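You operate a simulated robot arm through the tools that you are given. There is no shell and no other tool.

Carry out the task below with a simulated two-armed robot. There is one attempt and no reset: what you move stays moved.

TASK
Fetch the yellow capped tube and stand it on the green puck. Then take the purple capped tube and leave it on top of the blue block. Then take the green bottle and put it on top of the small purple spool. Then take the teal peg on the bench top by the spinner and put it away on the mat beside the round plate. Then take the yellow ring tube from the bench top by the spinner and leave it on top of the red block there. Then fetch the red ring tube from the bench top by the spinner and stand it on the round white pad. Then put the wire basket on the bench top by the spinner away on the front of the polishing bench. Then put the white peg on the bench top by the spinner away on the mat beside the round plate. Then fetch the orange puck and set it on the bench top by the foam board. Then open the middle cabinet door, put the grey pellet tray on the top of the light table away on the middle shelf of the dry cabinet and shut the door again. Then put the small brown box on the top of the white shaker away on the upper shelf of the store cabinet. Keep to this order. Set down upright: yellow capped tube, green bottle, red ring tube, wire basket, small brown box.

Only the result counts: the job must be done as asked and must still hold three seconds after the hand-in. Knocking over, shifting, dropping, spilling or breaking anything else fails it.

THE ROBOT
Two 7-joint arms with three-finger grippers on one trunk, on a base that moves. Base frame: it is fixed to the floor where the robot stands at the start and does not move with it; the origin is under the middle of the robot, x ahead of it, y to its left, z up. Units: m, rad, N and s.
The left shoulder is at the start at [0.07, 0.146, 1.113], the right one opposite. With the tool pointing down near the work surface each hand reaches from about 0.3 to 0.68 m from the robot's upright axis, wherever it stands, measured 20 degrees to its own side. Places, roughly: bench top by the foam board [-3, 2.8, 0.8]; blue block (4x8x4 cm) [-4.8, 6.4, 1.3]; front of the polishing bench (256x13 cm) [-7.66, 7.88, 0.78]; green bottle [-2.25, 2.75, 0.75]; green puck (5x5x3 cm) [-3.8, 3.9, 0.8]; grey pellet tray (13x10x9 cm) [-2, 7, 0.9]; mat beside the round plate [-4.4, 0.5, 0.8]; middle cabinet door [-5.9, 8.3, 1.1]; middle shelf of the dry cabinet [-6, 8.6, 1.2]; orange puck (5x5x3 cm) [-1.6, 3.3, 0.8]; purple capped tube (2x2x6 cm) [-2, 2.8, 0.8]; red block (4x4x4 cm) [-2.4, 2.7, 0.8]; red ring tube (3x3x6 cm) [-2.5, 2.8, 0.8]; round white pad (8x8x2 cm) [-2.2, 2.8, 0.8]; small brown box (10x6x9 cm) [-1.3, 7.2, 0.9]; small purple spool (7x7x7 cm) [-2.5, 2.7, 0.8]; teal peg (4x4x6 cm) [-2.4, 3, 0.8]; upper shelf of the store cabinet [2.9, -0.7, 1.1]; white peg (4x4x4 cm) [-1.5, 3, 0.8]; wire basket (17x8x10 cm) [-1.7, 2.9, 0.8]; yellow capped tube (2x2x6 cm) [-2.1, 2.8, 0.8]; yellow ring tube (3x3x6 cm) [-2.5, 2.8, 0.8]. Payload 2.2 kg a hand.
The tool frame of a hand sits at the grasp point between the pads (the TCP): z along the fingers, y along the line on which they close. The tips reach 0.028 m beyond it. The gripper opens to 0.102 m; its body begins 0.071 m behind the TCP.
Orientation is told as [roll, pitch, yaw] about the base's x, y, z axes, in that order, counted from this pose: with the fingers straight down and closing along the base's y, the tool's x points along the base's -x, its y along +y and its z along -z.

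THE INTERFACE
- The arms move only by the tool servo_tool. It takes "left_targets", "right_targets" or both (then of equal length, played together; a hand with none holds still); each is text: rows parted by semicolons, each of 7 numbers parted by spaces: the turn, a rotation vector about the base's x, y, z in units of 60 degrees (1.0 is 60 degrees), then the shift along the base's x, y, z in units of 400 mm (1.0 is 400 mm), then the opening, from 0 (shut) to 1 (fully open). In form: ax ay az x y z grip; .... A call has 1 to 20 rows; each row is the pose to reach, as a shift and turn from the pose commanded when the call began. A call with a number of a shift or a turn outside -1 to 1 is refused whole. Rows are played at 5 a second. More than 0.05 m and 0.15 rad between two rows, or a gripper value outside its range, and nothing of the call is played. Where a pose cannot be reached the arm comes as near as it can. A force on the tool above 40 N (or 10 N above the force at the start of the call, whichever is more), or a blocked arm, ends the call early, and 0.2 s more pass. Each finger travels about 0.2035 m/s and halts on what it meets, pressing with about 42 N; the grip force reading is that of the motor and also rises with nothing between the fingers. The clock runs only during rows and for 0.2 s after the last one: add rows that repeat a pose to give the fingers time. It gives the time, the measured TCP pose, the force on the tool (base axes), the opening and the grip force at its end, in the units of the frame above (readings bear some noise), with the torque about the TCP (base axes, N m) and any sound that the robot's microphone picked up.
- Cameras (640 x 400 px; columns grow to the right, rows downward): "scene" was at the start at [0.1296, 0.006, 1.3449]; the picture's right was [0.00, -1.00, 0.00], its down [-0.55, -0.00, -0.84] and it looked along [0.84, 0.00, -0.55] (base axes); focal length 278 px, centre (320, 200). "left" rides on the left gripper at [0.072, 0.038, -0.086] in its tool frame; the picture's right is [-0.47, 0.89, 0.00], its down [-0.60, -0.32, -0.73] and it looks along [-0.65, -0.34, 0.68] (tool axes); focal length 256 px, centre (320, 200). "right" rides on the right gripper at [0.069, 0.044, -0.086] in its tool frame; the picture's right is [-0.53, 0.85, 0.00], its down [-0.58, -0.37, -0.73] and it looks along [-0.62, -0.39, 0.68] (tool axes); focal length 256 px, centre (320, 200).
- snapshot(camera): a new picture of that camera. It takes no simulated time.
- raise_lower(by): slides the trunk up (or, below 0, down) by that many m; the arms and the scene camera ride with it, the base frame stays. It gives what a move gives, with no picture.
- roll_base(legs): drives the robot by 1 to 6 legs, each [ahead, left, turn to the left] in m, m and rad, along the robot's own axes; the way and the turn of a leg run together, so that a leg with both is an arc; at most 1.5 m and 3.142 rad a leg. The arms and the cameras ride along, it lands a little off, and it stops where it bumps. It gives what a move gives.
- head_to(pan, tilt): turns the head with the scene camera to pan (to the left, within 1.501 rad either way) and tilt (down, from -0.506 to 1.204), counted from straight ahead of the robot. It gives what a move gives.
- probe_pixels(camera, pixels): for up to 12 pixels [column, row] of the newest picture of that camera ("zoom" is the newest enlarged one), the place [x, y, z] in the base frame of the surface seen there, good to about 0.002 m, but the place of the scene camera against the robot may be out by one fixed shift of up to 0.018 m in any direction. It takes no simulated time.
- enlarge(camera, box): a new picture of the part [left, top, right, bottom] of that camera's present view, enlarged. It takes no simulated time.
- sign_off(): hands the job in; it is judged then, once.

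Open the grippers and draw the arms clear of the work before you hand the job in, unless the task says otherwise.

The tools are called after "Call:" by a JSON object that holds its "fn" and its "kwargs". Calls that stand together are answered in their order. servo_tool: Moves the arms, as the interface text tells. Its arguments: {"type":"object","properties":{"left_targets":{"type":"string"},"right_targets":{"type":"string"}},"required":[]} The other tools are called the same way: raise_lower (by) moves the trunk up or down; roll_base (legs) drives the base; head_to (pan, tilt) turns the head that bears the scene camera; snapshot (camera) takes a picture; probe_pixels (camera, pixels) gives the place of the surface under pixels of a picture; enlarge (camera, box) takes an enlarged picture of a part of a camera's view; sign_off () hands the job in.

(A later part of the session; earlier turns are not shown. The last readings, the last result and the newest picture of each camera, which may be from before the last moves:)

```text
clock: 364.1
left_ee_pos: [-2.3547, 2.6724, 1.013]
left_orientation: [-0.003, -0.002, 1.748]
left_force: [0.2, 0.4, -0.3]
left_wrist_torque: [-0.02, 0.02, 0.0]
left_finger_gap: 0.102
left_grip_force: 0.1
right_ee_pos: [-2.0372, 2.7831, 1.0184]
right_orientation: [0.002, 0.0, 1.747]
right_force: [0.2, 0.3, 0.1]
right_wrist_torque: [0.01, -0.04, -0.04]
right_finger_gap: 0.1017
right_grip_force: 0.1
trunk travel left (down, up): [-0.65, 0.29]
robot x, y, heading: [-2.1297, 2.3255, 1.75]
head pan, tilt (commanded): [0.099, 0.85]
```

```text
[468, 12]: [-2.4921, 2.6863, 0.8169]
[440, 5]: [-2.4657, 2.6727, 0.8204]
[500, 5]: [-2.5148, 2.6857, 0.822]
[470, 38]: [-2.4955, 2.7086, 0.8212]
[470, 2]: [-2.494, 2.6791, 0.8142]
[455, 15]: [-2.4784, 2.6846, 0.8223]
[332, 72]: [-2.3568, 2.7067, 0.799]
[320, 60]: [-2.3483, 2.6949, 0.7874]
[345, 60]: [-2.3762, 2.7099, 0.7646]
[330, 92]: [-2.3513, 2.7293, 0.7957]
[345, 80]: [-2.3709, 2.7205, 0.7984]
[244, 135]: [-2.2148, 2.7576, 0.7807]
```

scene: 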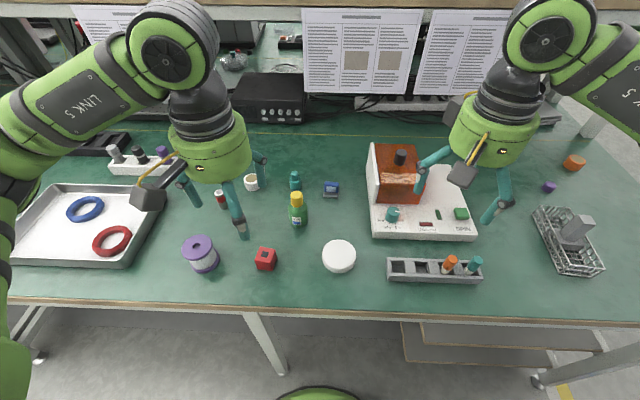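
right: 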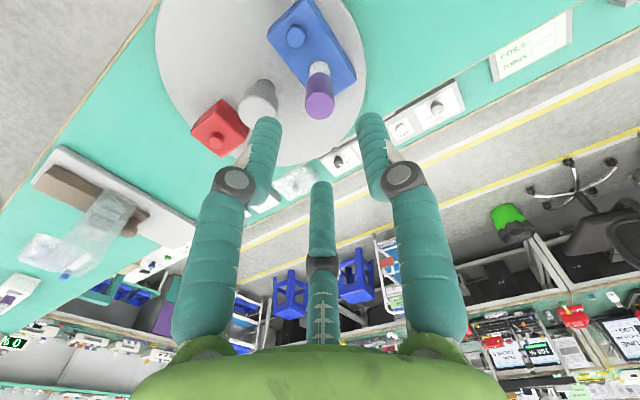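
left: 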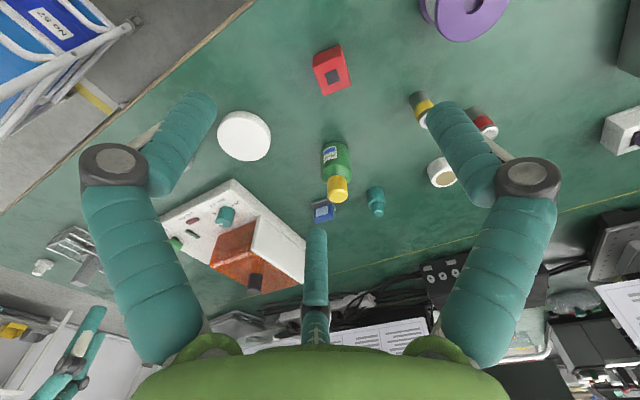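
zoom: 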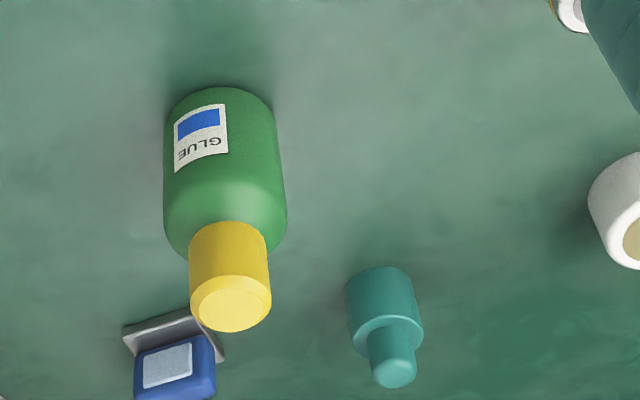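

The bottle's cap top is at zoom (232, 303) → (-2.328, 2.840, 0.862). A small blue clip is behind it at zoom (175, 360); I probe it, since one finger would come down near there.

Call:
{"fn": "probe_pixels", "kwargs": {"camera": "zoom", "pixels": [[125, 335], [180, 330], [215, 355], [165, 320], [175, 365], [210, 375], [140, 375], [232, 300], [198, 305], [268, 295], [165, 200], [285, 200]]}}

```text
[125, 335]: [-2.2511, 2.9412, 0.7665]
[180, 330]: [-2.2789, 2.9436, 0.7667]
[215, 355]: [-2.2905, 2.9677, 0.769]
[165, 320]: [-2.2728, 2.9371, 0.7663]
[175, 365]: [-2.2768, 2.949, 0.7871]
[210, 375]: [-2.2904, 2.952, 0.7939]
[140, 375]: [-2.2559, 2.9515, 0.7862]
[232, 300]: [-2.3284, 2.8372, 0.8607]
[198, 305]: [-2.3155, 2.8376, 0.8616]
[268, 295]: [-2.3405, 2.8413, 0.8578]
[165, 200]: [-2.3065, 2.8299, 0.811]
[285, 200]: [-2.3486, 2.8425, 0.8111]
```

The clip is 0.115 m away, no hindrance. I bring the left hand over the bottle at (-2.328, 2.839) and down to z≈0.895 for a check.

Call:
{"fn": "servo_tool", "kwargs": {"left_targets": "0 0 0 0.016 0.1 0 0.75; 0 0 0 0.033 0.2 0 0.75; 0 0 0 0.049 0.3 0 0.75; 0 0 0 0.0655 0.416 0 0.75; 0 0 0 0.0655 0.416 -0.1 0.75; 0 0 0 0.0655 0.416 -0.2 0.75; 0 0 0 0.0655 0.416 -0.29 0.75; 0 0 0 0.0655 0.416 -0.29 0.75"}}

Call:
{"fn": "snapshot", "kwargs": {"camera": "left"}}

```text
clock: 365.9
left_ee_pos: [-2.3277, 2.8391, 0.8977]
left_orientation: [-0.002, -0.002, 1.744]
left_force: [-0.4, 0.3, 0.8]
left_wrist_torque: [-0.01, -0.01, 0.02]
left_finger_gap: 0.0764
left_grip_force: 0.0
right_ee_pos: [-2.0372, 2.7826, 1.0197]
right_orientation: [0.001, -0.001, 1.748]
right_force: [0.8, 0.0, -0.1]
right_wrist_torque: [0.0, -0.03, -0.02]
right_finger_gap: 0.102
right_grip_force: 0.1
trunk travel left (down, up): [-0.65, 0.29]
robot x, y, heading: [-2.1304, 2.3242, 1.745]
head pan, tilt (commanded): [0.099, 0.85]
```

```text
taken
```

left: 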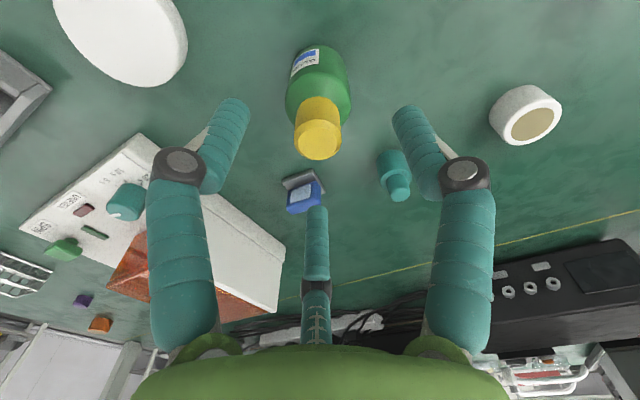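

The cap top (318, 140) is exactly under the TCP. I descend to z≈0.81 and close on the bottle's body.

Call:
{"fn": "servo_tool", "kwargs": {"left_targets": "0 0 0 0 0 -0.1 0.75; 0 0 0 0 0 -0.19 0.75; 0 0 0 0 0 -0.219 0.75; 0 0 0 0 0 -0.219 0.5; 0 0 0 0 0 -0.219 0.3; 0 0 0 0 0 -0.219 0.1; 0 0 0 0 0 -0.219 0; 0 0 0 0 0 -0.219 0"}}

Call:
{"fn": "snapshot", "kwargs": {"camera": "left"}}

```text
clock: 367.7
left_ee_pos: [-2.3288, 2.8389, 0.8099]
left_orientation: [-0.001, 0.0, 1.747]
left_force: [-0.8, 0.3, 0.5]
left_wrist_torque: [0.01, 0.02, 0.01]
left_finger_gap: 0.0445
left_grip_force: 42.4
right_ee_pos: [-2.037, 2.7838, 1.0199]
right_orientation: [0.0, -0.002, 1.748]
right_force: [0.2, -0.2, 0.0]
right_wrist_torque: [0.01, -0.01, 0.0]
right_finger_gap: 0.1021
right_grip_force: 0.0
trunk travel left (down, up): [-0.65, 0.29]
robot x, y, heading: [-2.1321, 2.3204, 1.744]
head pan, tilt (commanded): [0.099, 0.85]
```

```text
taken
```

left: 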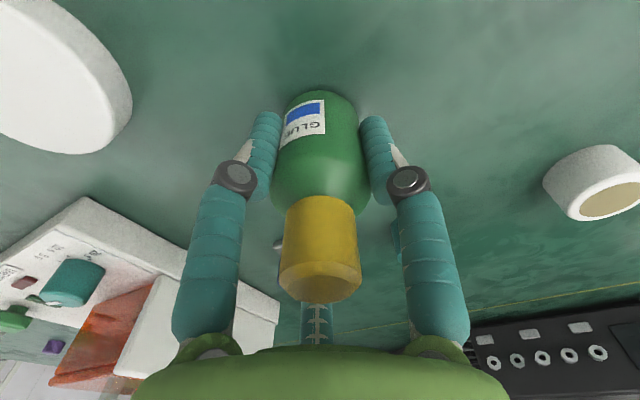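

The bottle is held (gap 0.0445). I lift it 0.12 m and carry it over the spool.

Call:
{"fn": "servo_tool", "kwargs": {"left_targets": "0 0 0 0 0 0.05 0; 0 0 0 0 0 0.12 0; 0 0 0 0 0 0.22 0; 0 0 0 0 0 0.32 0; 0 0 0 -0.08 -0.075 0.32 0; 0 0 0 -0.16 -0.15 0.32 0; 0 0 0 -0.24 -0.225 0.32 0; 0 0 0 -0.32 -0.3 0.32 0; 0 0 0 -0.408 -0.3825 0.32 0; 0 0 0 -0.408 -0.3825 0.32 0"}}

Call:
{"fn": "snapshot", "kwargs": {"camera": "left"}}

Call:
{"fn": "enlarge", "kwargs": {"camera": "left", "box": [240, 20, 400, 120]}}

```text
clock: 369.9
left_ee_pos: [-2.4908, 2.6852, 0.9399]
left_orientation: [-0.002, -0.002, 1.747]
left_force: [-1.9, -2.2, 8.1]
left_wrist_torque: [-0.15, 0.35, 0.05]
left_finger_gap: 0.0249
left_grip_force: 41.5
right_ee_pos: [-2.0355, 2.7824, 1.0182]
right_orientation: [0.002, -0.001, 1.748]
right_force: [0.5, -1.0, -0.4]
right_wrist_torque: [0.01, -0.04, 0.03]
right_finger_gap: 0.1019
right_grip_force: 0.1
trunk travel left (down, up): [-0.65, 0.29]
robot x, y, heading: [-2.1315, 2.3219, 1.746]
head pan, tilt (commanded): [0.099, 0.85]
```

```text
taken
```

left: 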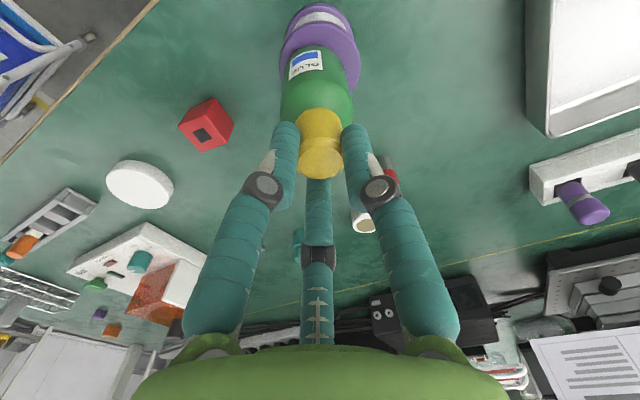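

```text
4.00 times, centred on (320, 70) of left
```

zoom: 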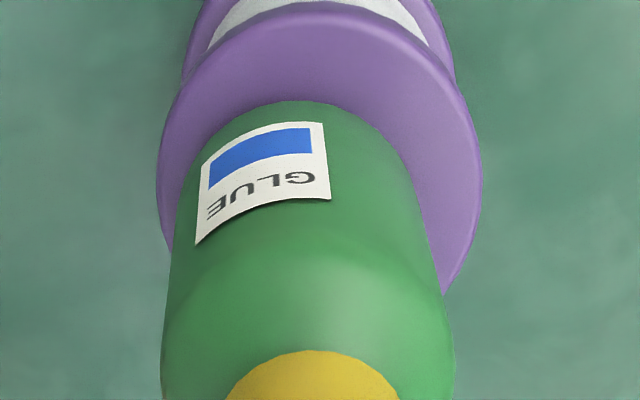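

The reading changed: the gap is now 0.0249 and the force 8.1 N upward, so the bottle has slipped down to the cap and may be resting on the spool. I probe the cap, the body and the spool before moving.

Call:
{"fn": "probe_pixels", "kwargs": {"camera": "left", "pixels": [[320, 158], [320, 172], [320, 140], [320, 115], [320, 90], [320, 60], [300, 48], [335, 48], [285, 55], [355, 70], [320, 35], [320, 25]]}}

Call:
{"fn": "snapshot", "kwargs": {"camera": "scene"}}

Call:
{"fn": "enlarge", "kwargs": {"camera": "scene", "box": [130, 140, 290, 290]}}

```text
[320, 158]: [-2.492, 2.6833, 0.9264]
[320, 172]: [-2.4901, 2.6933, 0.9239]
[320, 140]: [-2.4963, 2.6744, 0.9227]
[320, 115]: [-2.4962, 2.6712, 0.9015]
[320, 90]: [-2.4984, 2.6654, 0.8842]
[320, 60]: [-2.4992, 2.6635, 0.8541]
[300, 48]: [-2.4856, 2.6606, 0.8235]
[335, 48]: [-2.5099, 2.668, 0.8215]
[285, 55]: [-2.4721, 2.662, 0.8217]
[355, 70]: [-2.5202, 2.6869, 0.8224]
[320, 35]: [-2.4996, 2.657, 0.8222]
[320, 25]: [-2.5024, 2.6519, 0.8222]
```

```text
taken
```

scene: 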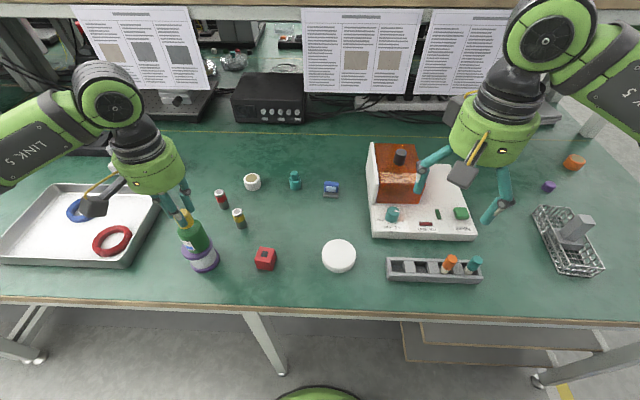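

```text
2.67 times, centred on (210, 215) of scene
```

zoom: 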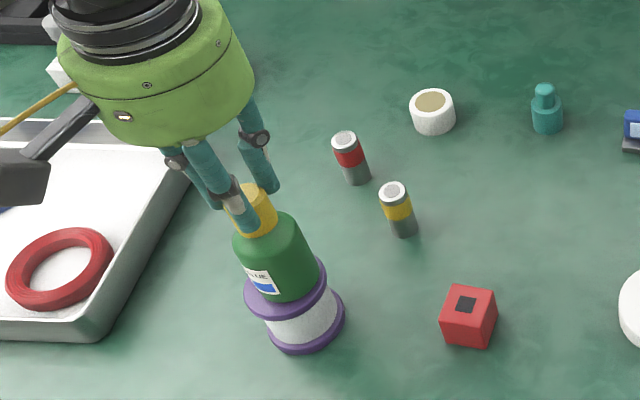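

The bottle's base (z≈0.824) rests on the spool top (0.822), upright within a couple of mm, with its axis at (-2.492, 2.685). I probe the spool's flange rim to check how well it is centred before letting go.

Call:
{"fn": "probe_pixels", "kwargs": {"camera": "zoom", "pixels": [[252, 280], [285, 262], [320, 262], [322, 280]]}}

Call:
{"fn": "probe_pixels", "kwargs": {"camera": "left", "pixels": [[281, 60], [281, 70], [359, 62], [359, 72], [320, 23], [300, 26], [340, 26], [352, 88], [283, 75]]}}

```text
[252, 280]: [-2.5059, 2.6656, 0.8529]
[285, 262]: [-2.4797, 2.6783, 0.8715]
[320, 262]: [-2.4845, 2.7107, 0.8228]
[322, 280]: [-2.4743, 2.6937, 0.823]
```

```text
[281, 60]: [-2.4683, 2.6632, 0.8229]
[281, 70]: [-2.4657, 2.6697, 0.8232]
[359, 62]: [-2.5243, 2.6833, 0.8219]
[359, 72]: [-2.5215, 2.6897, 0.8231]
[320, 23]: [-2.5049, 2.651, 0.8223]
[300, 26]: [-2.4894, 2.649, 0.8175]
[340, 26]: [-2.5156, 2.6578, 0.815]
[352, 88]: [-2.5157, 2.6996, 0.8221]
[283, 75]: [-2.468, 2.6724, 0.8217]
```

The bottle sits within 4 mm of the spool's centre. I relieve the downward push by 2 mm, open the fingers step by step and rise straight up.

Call:
{"fn": "servo_tool", "kwargs": {"left_targets": "0 0 0 0 0 0.005 0.2; 0 0 0 0 0 0.005 0.3; 0 0 0 0 0 0.005 0.45; 0 0 0 0 0 0.005 0.6; 0 0 0 0 0 0.06 0.6; 0 0 0 0 0 0.14 0.6; 0 0 0 0 0 0.22 0.6; 0 0 0 0 0 0.22 0.6"}}

Call:
{"fn": "snapshot", "kwargs": {"camera": "left"}}

Call:
{"fn": "enlarge", "kwargs": {"camera": "scene", "box": [130, 140, 290, 290]}}

```text
clock: 371.7
left_ee_pos: [-2.4906, 2.6844, 1.0255]
left_orientation: [-0.001, 0.0, 1.747]
left_force: [-0.1, 0.2, -0.3]
left_wrist_torque: [0.0, -0.01, -0.01]
left_finger_gap: 0.0611
left_grip_force: 0.1
right_ee_pos: [-2.0381, 2.7833, 1.0193]
right_orientation: [0.003, -0.001, 1.747]
right_force: [0.0, 1.0, 0.4]
right_wrist_torque: [-0.03, -0.04, 0.03]
right_finger_gap: 0.1019
right_grip_force: 0.0
trunk travel left (down, up): [-0.65, 0.29]
robot x, y, heading: [-2.1323, 2.3273, 1.746]
head pan, tilt (commanded): [0.099, 0.85]
heard: snap
```

```text
taken
```

left: 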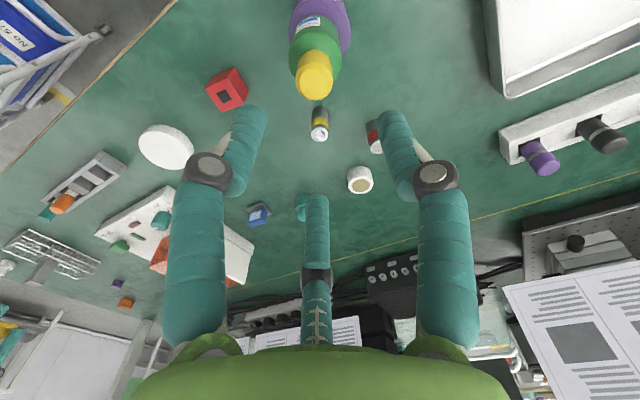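

```text
2.67 times, centred on (210, 215) of scene
```

zoom: 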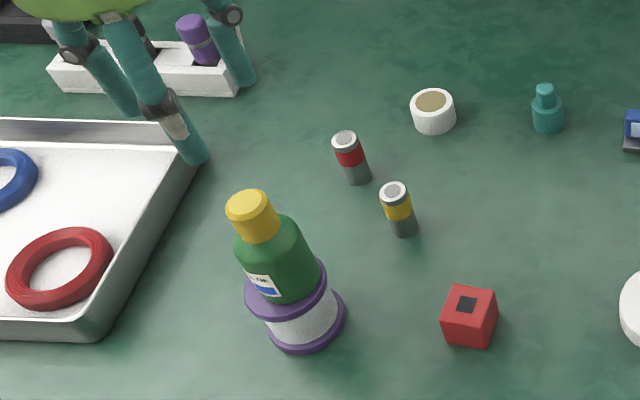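

A "snap" was heard at the release. I check the bottle and spool closely in an enlarged left wrist picture and with probes.

Call:
{"fn": "enlarge", "kwargs": {"camera": "left", "box": [240, 0, 400, 100]}}

Call:
{"fn": "probe_pixels", "kwargs": {"camera": "left", "pixels": [[314, 78], [303, 78], [326, 78], [315, 92], [315, 40], [315, 15], [345, 30], [293, 25], [320, 130], [320, 118]]}}

```text
4.00 times, centred on (320, 50) of left
```

zoom: 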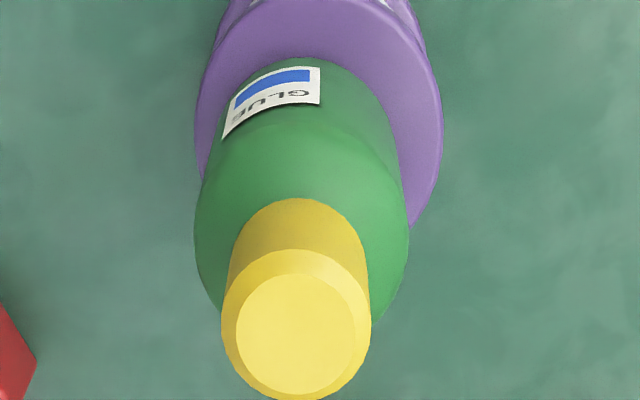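

```text
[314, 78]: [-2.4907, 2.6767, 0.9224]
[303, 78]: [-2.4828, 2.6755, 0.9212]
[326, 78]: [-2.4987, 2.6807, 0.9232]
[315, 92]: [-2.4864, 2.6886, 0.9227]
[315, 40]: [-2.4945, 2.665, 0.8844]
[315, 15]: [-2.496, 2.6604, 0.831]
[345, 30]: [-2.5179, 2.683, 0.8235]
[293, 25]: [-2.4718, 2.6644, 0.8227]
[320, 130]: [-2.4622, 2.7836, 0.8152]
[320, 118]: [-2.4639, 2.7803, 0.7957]
```

The cap top is now at z 0.9225, i.e. the bottle has seated fully and stands upright on the spool. Next comes the teal peg at about (-2.374, 2.94), near the reach limit, so I roll 5 cm closer and bring the left hand over it.

Call:
{"fn": "roll_base", "kwargs": {"legs": [[0.05, 0, 0]]}}

Call:
{"fn": "servo_tool", "kwargs": {"left_targets": "0 0 0 0.05 0.08 0 0.8; 0 0 0 0.1 0.16 0 0.8; 0 0 0 0.15 0.24 0 0.8; 0 0 0 0.2 0.32 0 0.8; 0 0 0 0.25 0.4 0 0.8; 0 0 0 0.29 0.48 0 0.8; 0 0 0 0.29 0.48 0 0.8"}}

Call:
{"fn": "snapshot", "kwargs": {"camera": "left"}}

```text
clock: 372.7
left_ee_pos: [-2.5, 2.7314, 1.0263]
left_orientation: [-0.004, -0.001, 1.748]
left_force: [-0.4, 1.2, 1.3]
left_wrist_torque: [0.01, 0.02, 0.02]
left_finger_gap: 0.0612
left_grip_force: 0.0
right_ee_pos: [-2.0472, 2.8317, 1.0203]
right_orientation: [0.003, -0.004, 1.75]
right_force: [0.9, 0.2, -0.5]
right_wrist_torque: [0.0, 0.02, -0.02]
right_finger_gap: 0.102
right_grip_force: 0.1
trunk travel left (down, up): [-0.65, 0.29]
robot x, y, heading: [-2.1403, 2.3755, 1.748]
head pan, tilt (commanded): [0.099, 0.85]
```

```text
clock: 374.3
left_ee_pos: [-2.3841, 2.9263, 1.0271]
left_orientation: [-0.001, -0.002, 1.747]
left_force: [-0.4, -0.6, -0.1]
left_wrist_torque: [0.02, -0.04, 0.04]
left_finger_gap: 0.0817
left_grip_force: 0.0
right_ee_pos: [-2.0471, 2.8313, 1.0199]
right_orientation: [-0.001, -0.005, 1.751]
right_force: [0.3, 0.3, 0.0]
right_wrist_torque: [0.02, 0.01, 0.0]
right_finger_gap: 0.1018
right_grip_force: 0.2
trunk travel left (down, up): [-0.65, 0.29]
robot x, y, heading: [-2.1417, 2.3734, 1.746]
head pan, tilt (commanded): [0.099, 0.85]
```

```text
taken
```

left: 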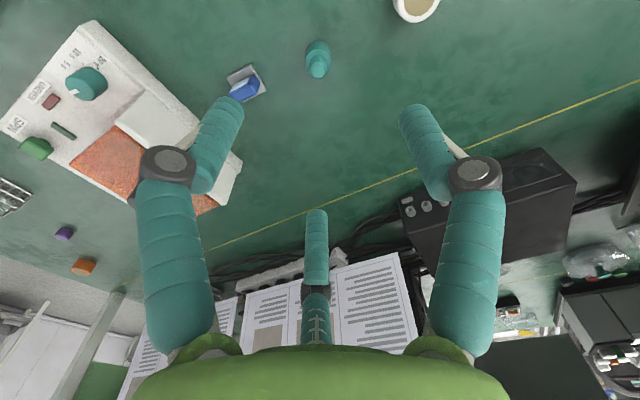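

The teal peg is now at (318, 60), free of the fingers. I enlarge and probe it.

Call:
{"fn": "enlarge", "kwargs": {"camera": "left", "box": [240, 20, 400, 120]}}

Call:
{"fn": "probe_pixels", "kwargs": {"camera": "zoom", "pixels": [[312, 190], [312, 215], [312, 230], [290, 200], [335, 200], [262, 130], [360, 130], [312, 90], [312, 150], [275, 170], [350, 170]]}}

```text
4.00 times, centred on (320, 70) of left
```

zoom: 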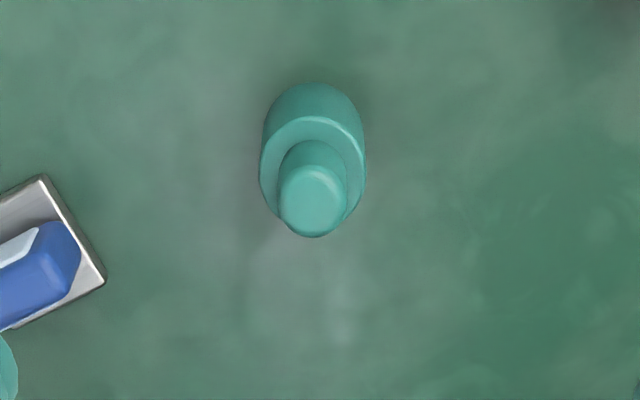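

```text
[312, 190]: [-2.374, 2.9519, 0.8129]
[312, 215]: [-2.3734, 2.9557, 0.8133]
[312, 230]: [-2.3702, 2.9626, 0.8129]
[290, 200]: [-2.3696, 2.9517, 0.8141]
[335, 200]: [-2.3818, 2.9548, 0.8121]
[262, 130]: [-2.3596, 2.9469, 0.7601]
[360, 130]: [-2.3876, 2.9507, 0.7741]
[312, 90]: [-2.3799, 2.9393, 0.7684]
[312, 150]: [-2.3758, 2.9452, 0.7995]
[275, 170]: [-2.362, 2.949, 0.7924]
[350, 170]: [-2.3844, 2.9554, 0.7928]
```

The peg's stub top centre is (-2.374, 2.9535, 0.813), its body top 0.7925. I descend over it with the fingers at 0.6 to z≈0.796 and close on the body.

Call:
{"fn": "servo_tool", "kwargs": {"left_targets": "0 0 0 0.012 0.033 -0.1 0.6; 0 0 0 0.025 0.067 -0.2 0.6; 0 0 0 0.025 0.067 -0.3 0.6; 0 0 0 0.025 0.067 -0.4 0.6; 0 0 0 0.025 0.067 -0.5 0.6; 0 0 0 0.025 0.067 -0.5775 0.6; 0 0 0 0.025 0.067 -0.5775 0.6; 0 0 0 0.025 0.067 -0.5775 0.3; 0 0 0 0.025 0.067 -0.5775 0.1; 0 0 0 0.025 0.067 -0.5775 0; 0 0 0 0.025 0.067 -0.5775 0"}}

Call:
{"fn": "snapshot", "kwargs": {"camera": "left"}}

```text
clock: 376.7
left_ee_pos: [-2.3729, 2.9533, 0.795]
left_orientation: [-0.002, 0.0, 1.746]
left_force: [0.3, 0.7, -0.2]
left_wrist_torque: [0.04, -0.03, 0.0]
left_finger_gap: 0.0311
left_grip_force: 42.2
right_ee_pos: [-2.0462, 2.8322, 1.0191]
right_orientation: [0.0, -0.003, 1.748]
right_force: [-0.7, 0.2, -0.2]
right_wrist_torque: [-0.01, -0.03, -0.01]
right_finger_gap: 0.1018
right_grip_force: 0.0
trunk travel left (down, up): [-0.65, 0.29]
robot x, y, heading: [-2.1422, 2.3747, 1.747]
head pan, tilt (commanded): [0.099, 0.85]
```

```text
taken
```

left: 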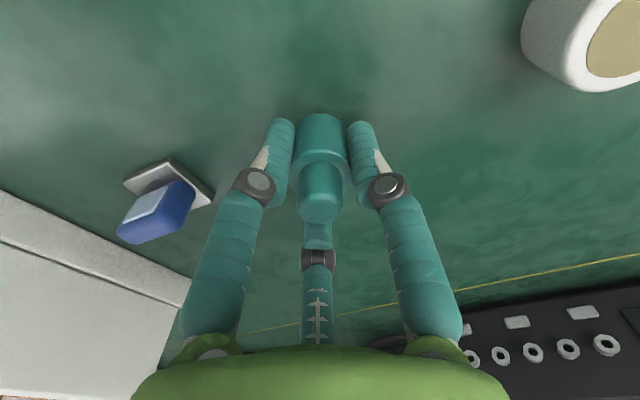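

The peg is held (gap 0.0311). I lift it and draw the hand back.

Call:
{"fn": "servo_tool", "kwargs": {"left_targets": "0 0 0 0 0 0.06 0; 0 0 0 0 0 0.15 0; 0 0 0 0 0 0.25 0; 0 0 0 0 0 0.35 0; 0 0 0 0 0 0.45 0; 0 0 0 0 0 0.54 0; 0 0 0 0.005 -0.1 0.54 0; 0 0 0 0.01 -0.2 0.54 0; 0 0 0 0.015 -0.3 0.54 0; 0 0 0 0.02 -0.4 0.54 0; 0 0 0 0.022 -0.5 0.54 0; 0 0 0 0.022 -0.575 0.54 0; 0 0 0 0.022 -0.575 0.54 0"}}

Call:
{"fn": "head_to", "kwargs": {"pan": 1.4, "tilt": 0.3}}

Call:
{"fn": "snapshot", "kwargs": {"camera": "scene"}}

Call:
{"fn": "snapshot", "kwargs": {"camera": "left"}}

```text
clock: 379.5
left_ee_pos: [-2.3649, 2.7226, 1.01]
left_orientation: [-0.001, -0.001, 1.746]
left_force: [-0.2, 0.7, -2.3]
left_wrist_torque: [0.01, 0.03, 0.03]
left_finger_gap: 0.0309
left_grip_force: 42.1
right_ee_pos: [-2.0469, 2.8334, 1.0182]
right_orientation: [0.004, -0.001, 1.748]
right_force: [-0.1, 0.0, 0.8]
right_wrist_torque: [-0.01, 0.02, -0.01]
right_finger_gap: 0.1021
right_grip_force: 0.1
trunk travel left (down, up): [-0.65, 0.29]
robot x, y, heading: [-2.138, 2.3733, 1.744]
head pan, tilt (commanded): [0.099, 0.85]
```

```text
clock: 380.9
left_ee_pos: [-2.3651, 2.7218, 1.0122]
left_orientation: [-0.001, -0.001, 1.747]
left_force: [-0.8, -0.7, -2.0]
left_wrist_torque: [0.01, 0.0, -0.01]
left_finger_gap: 0.031
left_grip_force: 42.0
right_ee_pos: [-2.0465, 2.8323, 1.0197]
right_orientation: [0.003, -0.002, 1.748]
right_force: [-0.2, 0.8, 0.1]
right_wrist_torque: [0.01, 0.0, -0.01]
right_finger_gap: 0.102
right_grip_force: 0.1
trunk travel left (down, up): [-0.65, 0.29]
robot x, y, heading: [-2.1421, 2.3755, 1.746]
head pan, tilt (commanded): [1.4, 0.3]
```

```text
taken
```

scene: 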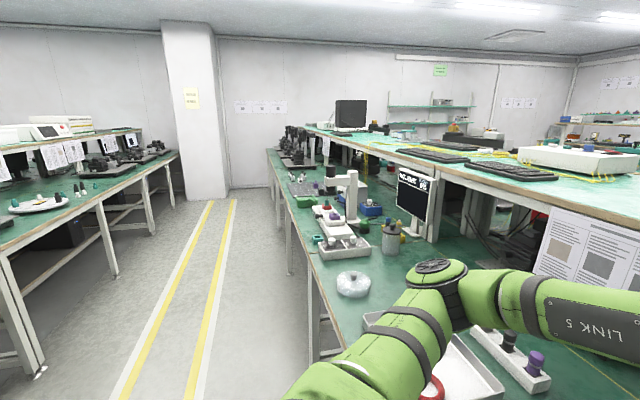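

```text
taken
```

left: 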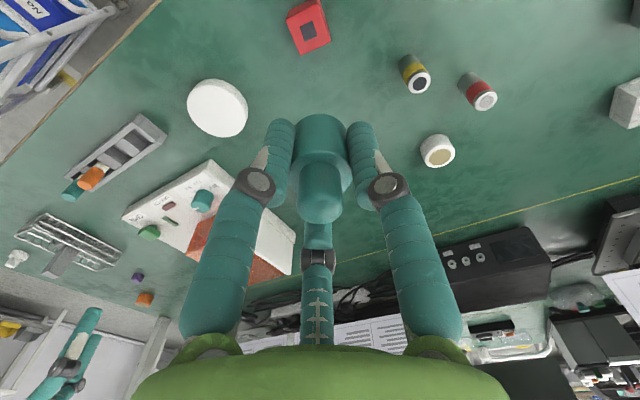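

The peg is secure. In the scene view a round plate with items lies on the left-hand bench at (40, 203); I enlarge that part and probe.

Call:
{"fn": "enlarge", "kwargs": {"camera": "scene", "box": [0, 120, 240, 270]}}

Call:
{"fn": "probe_pixels", "kwargs": {"camera": "scene", "pixels": [[40, 205], [10, 225], [70, 212], [110, 185], [40, 225], [5, 250], [110, 265], [40, 365], [160, 165], [130, 175], [90, 195], [200, 240]]}}

```text
2.67 times, centred on (120, 195) of scene
```

zoom: 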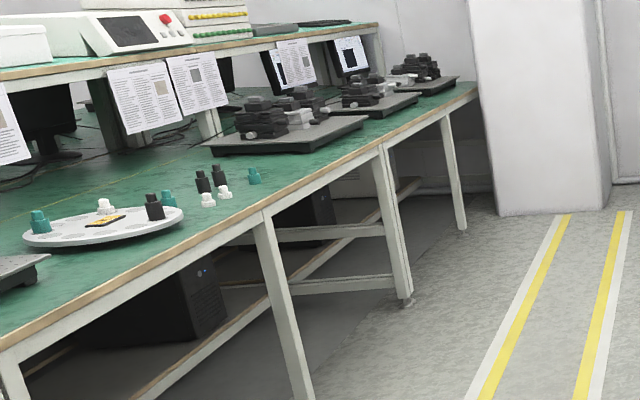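

```text
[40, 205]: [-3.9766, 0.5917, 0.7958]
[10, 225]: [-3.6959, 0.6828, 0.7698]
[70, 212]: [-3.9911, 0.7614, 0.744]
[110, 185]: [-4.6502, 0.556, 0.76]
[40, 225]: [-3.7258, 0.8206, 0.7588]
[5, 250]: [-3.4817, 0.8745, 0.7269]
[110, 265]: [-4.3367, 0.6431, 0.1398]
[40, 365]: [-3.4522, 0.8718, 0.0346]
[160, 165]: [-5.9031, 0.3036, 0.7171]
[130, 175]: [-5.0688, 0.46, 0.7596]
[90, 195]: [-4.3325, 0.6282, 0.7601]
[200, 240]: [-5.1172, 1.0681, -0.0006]
```

The plate is at about (-3.98, 0.59) on the south bench (front edge v≈1.46), with pegs standing beside it near (-4.3, 0.6). I back off, slide left (west) along the aisle to u≈-4.45 and turn round to face the south bench.

Call:
{"fn": "roll_base", "kwargs": {"legs": [[-0.6, 0, 0], [0, 1.4, 0], [0, 1.35, 0], [0, 0, 3.141]]}}

Call:
{"fn": "head_to", "kwargs": {"pan": 0.2, "tilt": 0.6}}

Call:
{"fn": "snapshot", "kwargs": {"camera": "scene"}}

```text
clock: 404.6
left_ee_pos: [-4.5482, 0.9909, 1.0111]
left_orientation: [-0.003, 0.001, -1.429]
left_force: [1.6, -0.3, -2.3]
left_wrist_torque: [0.02, 0.01, 0.0]
left_finger_gap: 0.0307
left_grip_force: 42.0
right_ee_pos: [-4.8712, 0.8928, 1.0202]
right_orientation: [0.001, -0.003, -1.429]
right_force: [0.4, -0.9, -0.1]
right_wrist_torque: [-0.02, -0.02, 0.05]
right_finger_gap: 0.1021
right_grip_force: 0.0
trunk travel left (down, up): [-0.65, 0.29]
robot x, y, heading: [-4.7602, 1.3468, -1.435]
head pan, tilt (commanded): [1.4, 0.3]
```

```text
clock: 406.1
left_ee_pos: [-4.5483, 0.9906, 1.0116]
left_orientation: [-0.001, 0.0, -1.429]
left_force: [0.5, 0.4, -1.4]
left_wrist_torque: [0.0, -0.02, 0.02]
left_finger_gap: 0.0311
left_grip_force: 41.8
right_ee_pos: [-4.8707, 0.8917, 1.0195]
right_orientation: [0.002, 0.0, -1.431]
right_force: [-0.3, -0.2, -0.1]
right_wrist_torque: [-0.02, -0.02, 0.02]
right_finger_gap: 0.102
right_grip_force: 0.1
trunk travel left (down, up): [-0.65, 0.29]
robot x, y, heading: [-4.759, 1.3465, -1.427]
head pan, tilt (commanded): [0.201, 0.6]
```

```text
taken
```

scene: 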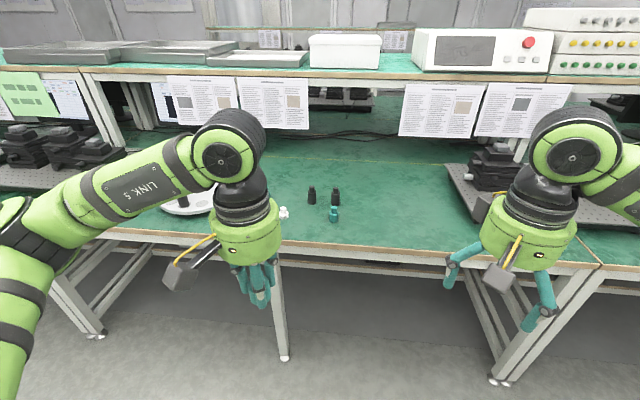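

I see the pegs at (280-340, 195-215) beside the plate. I enlarge to find the mat's outline.

Call:
{"fn": "enlarge", "kwargs": {"camera": "scene", "box": [140, 120, 460, 270]}}

Call:
{"fn": "probe_pixels", "kwargs": {"camera": "scene", "pixels": [[311, 203], [336, 205], [333, 220], [283, 218], [320, 240], [370, 210], [300, 225], [200, 212], [420, 215], [340, 175]]}}

```text
2.00 times, centred on (300, 195) of scene
```

zoom: 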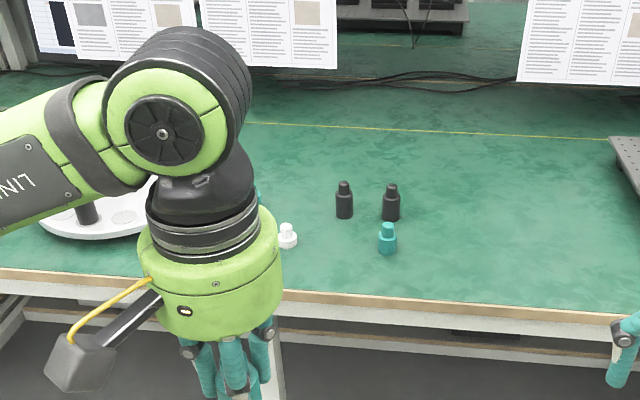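

```text
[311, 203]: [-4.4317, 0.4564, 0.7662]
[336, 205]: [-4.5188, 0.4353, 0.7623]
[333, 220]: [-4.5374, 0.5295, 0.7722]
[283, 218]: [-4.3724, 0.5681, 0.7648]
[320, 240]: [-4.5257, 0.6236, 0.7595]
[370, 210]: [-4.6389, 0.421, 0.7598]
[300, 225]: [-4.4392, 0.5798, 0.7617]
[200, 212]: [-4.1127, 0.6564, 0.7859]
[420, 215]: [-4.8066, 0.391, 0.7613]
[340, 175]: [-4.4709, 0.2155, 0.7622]
```

There is no separate coloured mat, just the bench's green mat with the peg group around (-4.45, 0.5). I roll 0.35 m ahead and view the area with the left wrist camera.

Call:
{"fn": "roll_base", "kwargs": {"legs": [[0.35, 0, 0.034]]}}

Call:
{"fn": "snapshot", "kwargs": {"camera": "left"}}

Call:
{"fn": "snapshot", "kwargs": {"camera": "scene"}}

```text
clock: 408.3
left_ee_pos: [-4.481, 0.6519, 1.012]
left_orientation: [-0.002, -0.001, -1.396]
left_force: [-0.9, 1.0, -2.0]
left_wrist_torque: [-0.01, -0.02, 0.02]
left_finger_gap: 0.031
left_grip_force: 42.0
right_ee_pos: [-4.7994, 0.542, 1.0194]
right_orientation: [0.002, -0.003, -1.393]
right_force: [-0.3, -0.5, 0.0]
right_wrist_torque: [0.01, 0.0, 0.04]
right_finger_gap: 0.1021
right_grip_force: 0.1
trunk travel left (down, up): [-0.65, 0.29]
robot x, y, heading: [-4.7093, 1.0025, -1.399]
head pan, tilt (commanded): [0.201, 0.6]
```

```text
taken
```

left: 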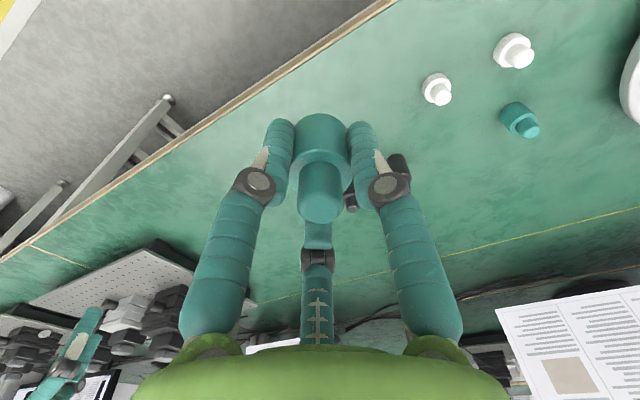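

```text
taken
```

scene: 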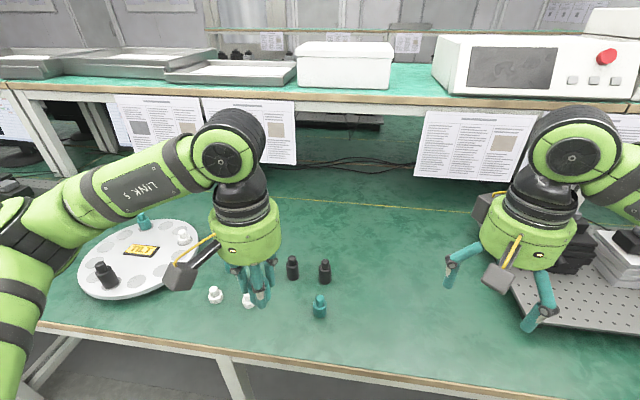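

The scene view shows the tilting plate (140, 260) and the pegs beside it: white (215, 293), white (250, 300), black (292, 267), black (324, 272), teal (319, 306). I probe them with both cameras.

Call:
{"fn": "probe_pixels", "kwargs": {"camera": "left", "pixels": [[440, 95], [435, 85], [520, 58], [513, 45], [530, 130], [515, 115], [352, 200], [398, 165], [395, 60], [620, 90], [300, 90], [420, 200]]}}

Call:
{"fn": "probe_pixels", "kwargs": {"camera": "scene", "pixels": [[215, 293], [250, 300], [292, 260], [324, 265], [319, 300], [140, 255], [197, 270], [190, 290], [300, 330], [145, 222], [184, 237], [106, 270]]}}

```text
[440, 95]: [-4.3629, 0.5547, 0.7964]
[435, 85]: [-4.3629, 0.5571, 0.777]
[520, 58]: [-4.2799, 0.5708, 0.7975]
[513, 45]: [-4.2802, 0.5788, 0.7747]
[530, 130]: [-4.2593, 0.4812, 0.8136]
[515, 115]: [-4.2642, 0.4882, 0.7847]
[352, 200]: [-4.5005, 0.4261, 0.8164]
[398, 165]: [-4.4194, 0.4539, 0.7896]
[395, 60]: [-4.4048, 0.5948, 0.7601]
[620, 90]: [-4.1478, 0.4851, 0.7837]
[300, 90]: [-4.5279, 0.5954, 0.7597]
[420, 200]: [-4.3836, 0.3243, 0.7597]
```

```text
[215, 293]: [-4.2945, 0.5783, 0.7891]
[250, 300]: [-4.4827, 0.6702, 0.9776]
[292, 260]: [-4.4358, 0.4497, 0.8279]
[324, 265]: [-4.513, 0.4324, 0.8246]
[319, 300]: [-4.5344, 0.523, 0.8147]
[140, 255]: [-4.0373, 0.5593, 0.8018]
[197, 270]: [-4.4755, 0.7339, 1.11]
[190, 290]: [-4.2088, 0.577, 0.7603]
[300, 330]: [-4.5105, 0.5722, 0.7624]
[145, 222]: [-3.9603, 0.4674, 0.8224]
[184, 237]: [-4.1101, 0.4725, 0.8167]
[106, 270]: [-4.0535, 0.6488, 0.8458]
```

Using the wrist probes, the pegs stand at white (-4.363, 0.556), white (-4.280, 0.576), teal (-4.262, 0.484), blacks (-4.42, 0.446) and (-4.50, 0.427), teal (-4.52, 0.52). A free spot with ≥8 cm to all of them is (-4.442, 0.530); I carry the teal peg there and lower it to just above the bench.

Call:
{"fn": "servo_tool", "kwargs": {"left_targets": "0 0 0 0.0325 -0.1 0 0; 0 0 0 0.065 -0.2 0 0; 0 0 0 0.0975 -0.305 0 0; 0 0 0 0.0975 -0.305 -0.1 0; 0 0 0 0.0975 -0.305 -0.2 0; 0 0 0 0.0975 -0.305 -0.3 0; 0 0 0 0.0975 -0.305 -0.4 0; 0 0 0 0.0975 -0.305 -0.48 0; 0 0 0 0.0975 -0.305 -0.48 0"}}

Call:
{"fn": "snapshot", "kwargs": {"camera": "left"}}

```text
clock: 410.3
left_ee_pos: [-4.4429, 0.5304, 0.8189]
left_orientation: [-0.001, -0.002, -1.397]
left_force: [-0.6, -0.5, -2.4]
left_wrist_torque: [0.02, -0.02, 0.03]
left_finger_gap: 0.0308
left_grip_force: 42.0
right_ee_pos: [-4.8009, 0.5418, 1.0199]
right_orientation: [0.001, -0.001, -1.395]
right_force: [-0.5, -0.3, -0.1]
right_wrist_torque: [-0.03, 0.01, 0.06]
right_finger_gap: 0.1018
right_grip_force: 0.2
trunk travel left (down, up): [-0.65, 0.29]
robot x, y, heading: [-4.705, 1.0018, -1.402]
head pan, tilt (commanded): [0.201, 0.6]
```

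```text
taken
```

left: 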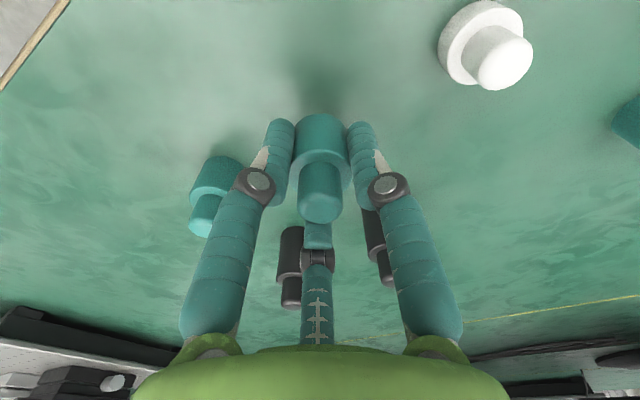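

The spot is clear on all sides. I lower the last 23 mm slowly.

Call:
{"fn": "servo_tool", "kwargs": {"left_targets": "0 0 0 0 0 -0.03 0; 0 0 0 0 0 -0.05 0; 0 0 0 0 0 -0.058 0; 0 0 0 0 0 -0.058 0"}}

```text
clock: 411.3
left_ee_pos: [-4.443, 0.5296, 0.7963]
left_orientation: [-0.002, 0.001, -1.397]
left_force: [0.0, -0.5, -2.3]
left_wrist_torque: [0.03, 0.0, 0.0]
left_finger_gap: 0.0309
left_grip_force: 42.1
right_ee_pos: [-4.7999, 0.5434, 1.0191]
right_orientation: [0.001, -0.001, -1.393]
right_force: [-0.2, -0.6, -0.1]
right_wrist_torque: [-0.04, 0.01, 0.01]
right_finger_gap: 0.1017
right_grip_force: 0.0
trunk travel left (down, up): [-0.65, 0.29]
robot x, y, heading: [-4.7066, 1.0031, -1.399]
head pan, tilt (commanded): [0.201, 0.6]
```

No contact yet at z 0.796 (force still only the weight). I creep 2 mm lower.

Call:
{"fn": "servo_tool", "kwargs": {"left_targets": "0 0 0 0 0 -0.003 0; 0 0 0 0 0 -0.006 0; 0 0 0 0 0 -0.006 0"}}

```text
clock: 412.1
left_ee_pos: [-4.4428, 0.5306, 0.7963]
left_orientation: [-0.003, -0.005, -1.395]
left_force: [2.1, -0.3, 11.6]
left_wrist_torque: [0.17, -0.18, -0.01]
left_finger_gap: 0.0309
left_grip_force: 41.6
right_ee_pos: [-4.8002, 0.5444, 1.02]
right_orientation: [0.002, -0.002, -1.395]
right_force: [0.9, -0.2, -0.6]
right_wrist_torque: [-0.02, 0.02, -0.03]
right_finger_gap: 0.1021
right_grip_force: 0.0
trunk travel left (down, up): [-0.65, 0.29]
robot x, y, heading: [-4.7023, 1.0028, -1.398]
head pan, tilt (commanded): [0.201, 0.6]
```

Contact with the bench (11.6 N). I relieve the push, open, and lift straight up.

Call:
{"fn": "servo_tool", "kwargs": {"left_targets": "0 0 0 0 0 0.004 0; 0 0 0 0 0 0.004 0.35; 0 0 0 0 0 0.004 0.48; 0 0 0 0 0 0.004 0.48; 0 0 0 0 0 0.08 0.48; 0 0 0 0 0 0.18 0.48; 0 0 0 0 0 0.28 0.48; 0 0 0 0 0 0.38 0.6; 0 0 0 0 0 0.48 0.8; 0 0 0 -0.09 0.28 0.52 1; 0 0 0 -0.09 0.28 0.52 1"}}

Call:
{"fn": "snapshot", "kwargs": {"camera": "left"}}

```text
refused: row 10 steps farther than a row can; nothing moved
```

```text
taken
```

left: 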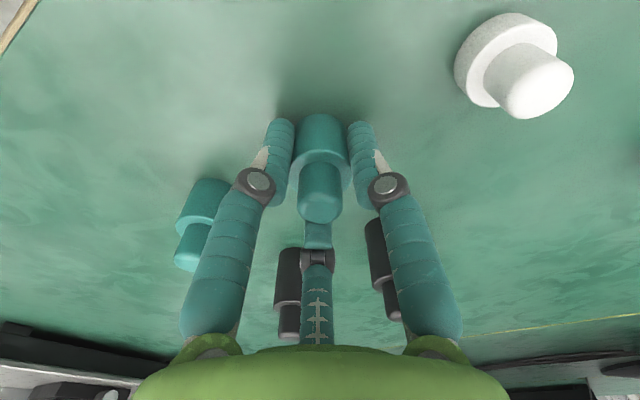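

The call was refused for a too-long step, nothing moved. I send it again with smaller steps.

Call:
{"fn": "servo_tool", "kwargs": {"left_targets": "0 0 0 0 0 0.004 0; 0 0 0 0 0 0.004 0.35; 0 0 0 0 0 0.004 0.48; 0 0 0 0 0 0.004 0.48; 0 0 0 0 0 0.08 0.48; 0 0 0 0 0 0.18 0.48; 0 0 0 0 0 0.28 0.48; 0 0 0 0 0 0.38 0.6; 0 0 0 0 0 0.48 0.8; 0 0 0 -0.03 0.09 0.52 1; 0 0 0 -0.06 0.18 0.52 1; 0 0 0 -0.09 0.28 0.52 1; 0 0 0 -0.09 0.28 0.52 1"}}

Call:
{"fn": "snapshot", "kwargs": {"camera": "left"}}

Call:
{"fn": "snapshot", "kwargs": {"camera": "scene"}}

```text
clock: 414.9
left_ee_pos: [-4.4794, 0.6434, 1.0014]
left_orientation: [-0.002, 0.001, -1.396]
left_force: [-0.2, -0.3, -0.5]
left_wrist_torque: [-0.02, 0.0, 0.01]
left_finger_gap: 0.1022
left_grip_force: 0.2
right_ee_pos: [-4.8004, 0.5414, 1.0204]
right_orientation: [0.001, 0.0, -1.394]
right_force: [0.3, -0.9, -0.3]
right_wrist_torque: [0.04, 0.02, -0.01]
right_finger_gap: 0.1022
right_grip_force: 0.0
trunk travel left (down, up): [-0.65, 0.29]
robot x, y, heading: [-4.7071, 1.0017, -1.397]
head pan, tilt (commanded): [0.201, 0.6]
```

```text
taken
```

left: 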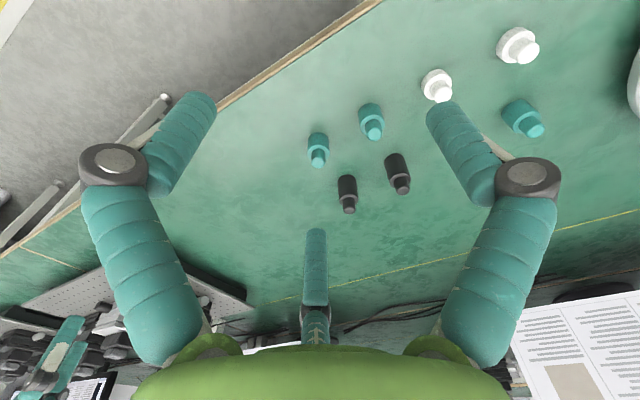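

```text
taken
```

scene: 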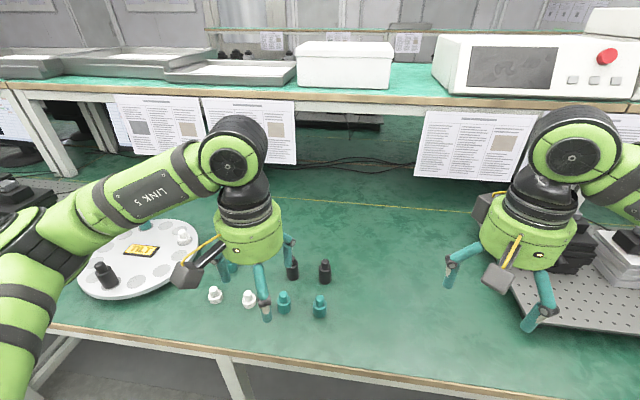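

The teal peg stands upright amid the group. I probe the peg positions for later, and drive back to the ring tubes.

Call:
{"fn": "probe_pixels", "kwargs": {"camera": "left", "pixels": [[374, 132], [443, 97], [528, 52], [533, 130], [402, 187], [349, 208], [319, 160]]}}

Call:
{"fn": "roll_base", "kwargs": {"legs": [[-0.3, 0, 0], [0, 0, 3.141], [0, -1.4, 0], [0, -1.36, 0]]}}

Call:
{"fn": "head_to", "kwargs": {"pan": 0.1, "tilt": 0.6}}

Call:
{"fn": "snapshot", "kwargs": {"camera": "scene"}}

```text
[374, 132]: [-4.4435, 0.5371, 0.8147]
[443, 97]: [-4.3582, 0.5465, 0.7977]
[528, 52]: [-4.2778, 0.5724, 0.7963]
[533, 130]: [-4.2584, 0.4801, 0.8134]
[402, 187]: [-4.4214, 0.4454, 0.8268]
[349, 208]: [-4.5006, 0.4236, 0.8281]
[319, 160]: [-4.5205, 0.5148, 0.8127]
```

```text
clock: 437.2
left_ee_pos: [-2.2738, 2.0859, 1.0003]
left_orientation: [-0.001, 0.0, 1.736]
left_force: [-0.9, 0.6, 0.2]
left_wrist_torque: [-0.02, 0.01, 0.01]
left_finger_gap: 0.1021
left_grip_force: 0.0
right_ee_pos: [-1.9514, 2.1836, 1.0187]
right_orientation: [0.002, -0.002, 1.738]
right_force: [0.0, 0.4, 0.5]
right_wrist_torque: [0.0, 0.01, -0.02]
right_finger_gap: 0.102
right_grip_force: 0.1
trunk travel left (down, up): [-0.65, 0.29]
robot x, y, heading: [-2.0472, 1.7243, 1.738]
head pan, tilt (commanded): [0.201, 0.6]
```

```text
clock: 437.8
left_ee_pos: [-2.2725, 2.0867, 1.001]
left_orientation: [-0.003, 0.0, 1.74]
left_force: [0.1, 0.0, 0.1]
left_wrist_torque: [0.0, 0.0, -0.02]
left_finger_gap: 0.1018
left_grip_force: 0.0
right_ee_pos: [-1.9506, 2.1838, 1.02]
right_orientation: [0.001, -0.003, 1.737]
right_force: [-1.0, -0.3, 0.6]
right_wrist_torque: [0.0, 0.02, 0.02]
right_finger_gap: 0.1022
right_grip_force: 0.1
trunk travel left (down, up): [-0.65, 0.29]
robot x, y, heading: [-2.0443, 1.7275, 1.735]
head pan, tilt (commanded): [0.099, 0.6]
```

```text
taken
```

scene: 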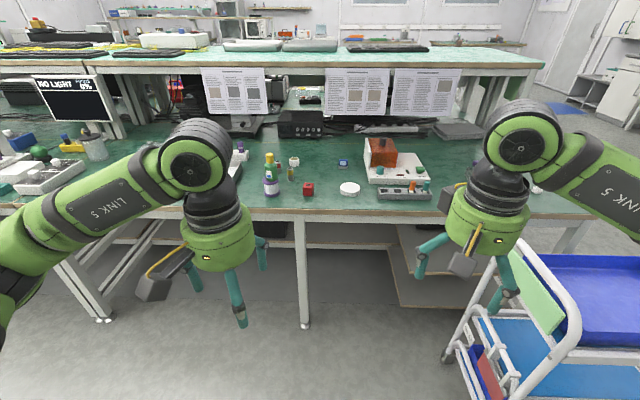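

The bottle still stands on the spool. Since the wrist camera block would hit that bottle when the hand goes down at the yellow ring tube, I roll in and yaw the left hand by +60° first.

Call:
{"fn": "roll_base", "kwargs": {"legs": [[0.62, 0, 0.008]]}}

Call:
{"fn": "servo_tool", "kwargs": {"left_targets": "0 0 0.125 0 0 0.03 1; 0 0 0.25 0 0 0.05 1; 0 0 0.375 0 0 0.05 1; 0 0 0.5 0 0 0.05 1; 0 0 0.625 0 0 0.05 1; 0 0 0.75 0 0 0.05 1; 0 0 0.875 0 0 0.05 1; 0 0 1 0 0 0.05 1; 0 0 1 0 0 0.05 1"}}

Call:
{"fn": "snapshot", "kwargs": {"camera": "left"}}

```text
clock: 441.3
left_ee_pos: [-2.3799, 2.695, 1.0019]
left_orientation: [-0.002, -0.002, 1.744]
left_force: [0.5, -0.7, -0.2]
left_wrist_torque: [-0.02, 0.01, -0.01]
left_finger_gap: 0.102
left_grip_force: 0.1
right_ee_pos: [-2.057, 2.7945, 1.0189]
right_orientation: [0.001, -0.003, 1.745]
right_force: [0.1, -0.1, -0.2]
right_wrist_torque: [-0.01, 0.01, -0.01]
right_finger_gap: 0.102
right_grip_force: 0.1
trunk travel left (down, up): [-0.65, 0.29]
robot x, y, heading: [-2.1545, 2.3365, 1.742]
head pan, tilt (commanded): [0.099, 0.6]
```

```text
clock: 443.3
left_ee_pos: [-2.3792, 2.6964, 1.0207]
left_orientation: [-0.001, 0.001, 2.792]
left_force: [-1.2, 0.3, 0.0]
left_wrist_torque: [-0.01, -0.02, 0.02]
left_finger_gap: 0.102
left_grip_force: 0.2
right_ee_pos: [-2.0589, 2.7941, 1.0189]
right_orientation: [0.001, 0.0, 1.745]
right_force: [0.3, -1.2, 0.0]
right_wrist_torque: [0.02, -0.02, 0.02]
right_finger_gap: 0.102
right_grip_force: 0.0
trunk travel left (down, up): [-0.65, 0.29]
robot x, y, heading: [-2.1514, 2.3343, 1.739]
head pan, tilt (commanded): [0.099, 0.6]
```

```text
taken
```

left: 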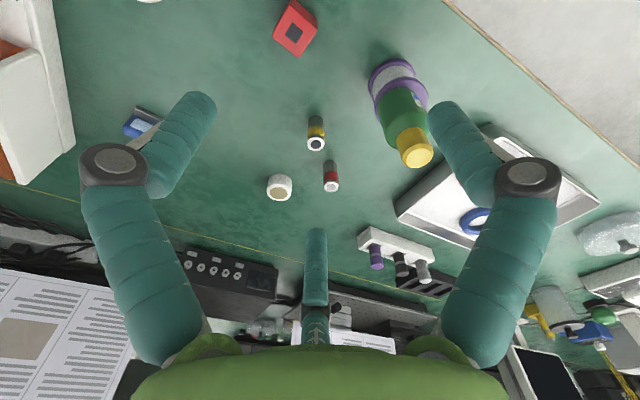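

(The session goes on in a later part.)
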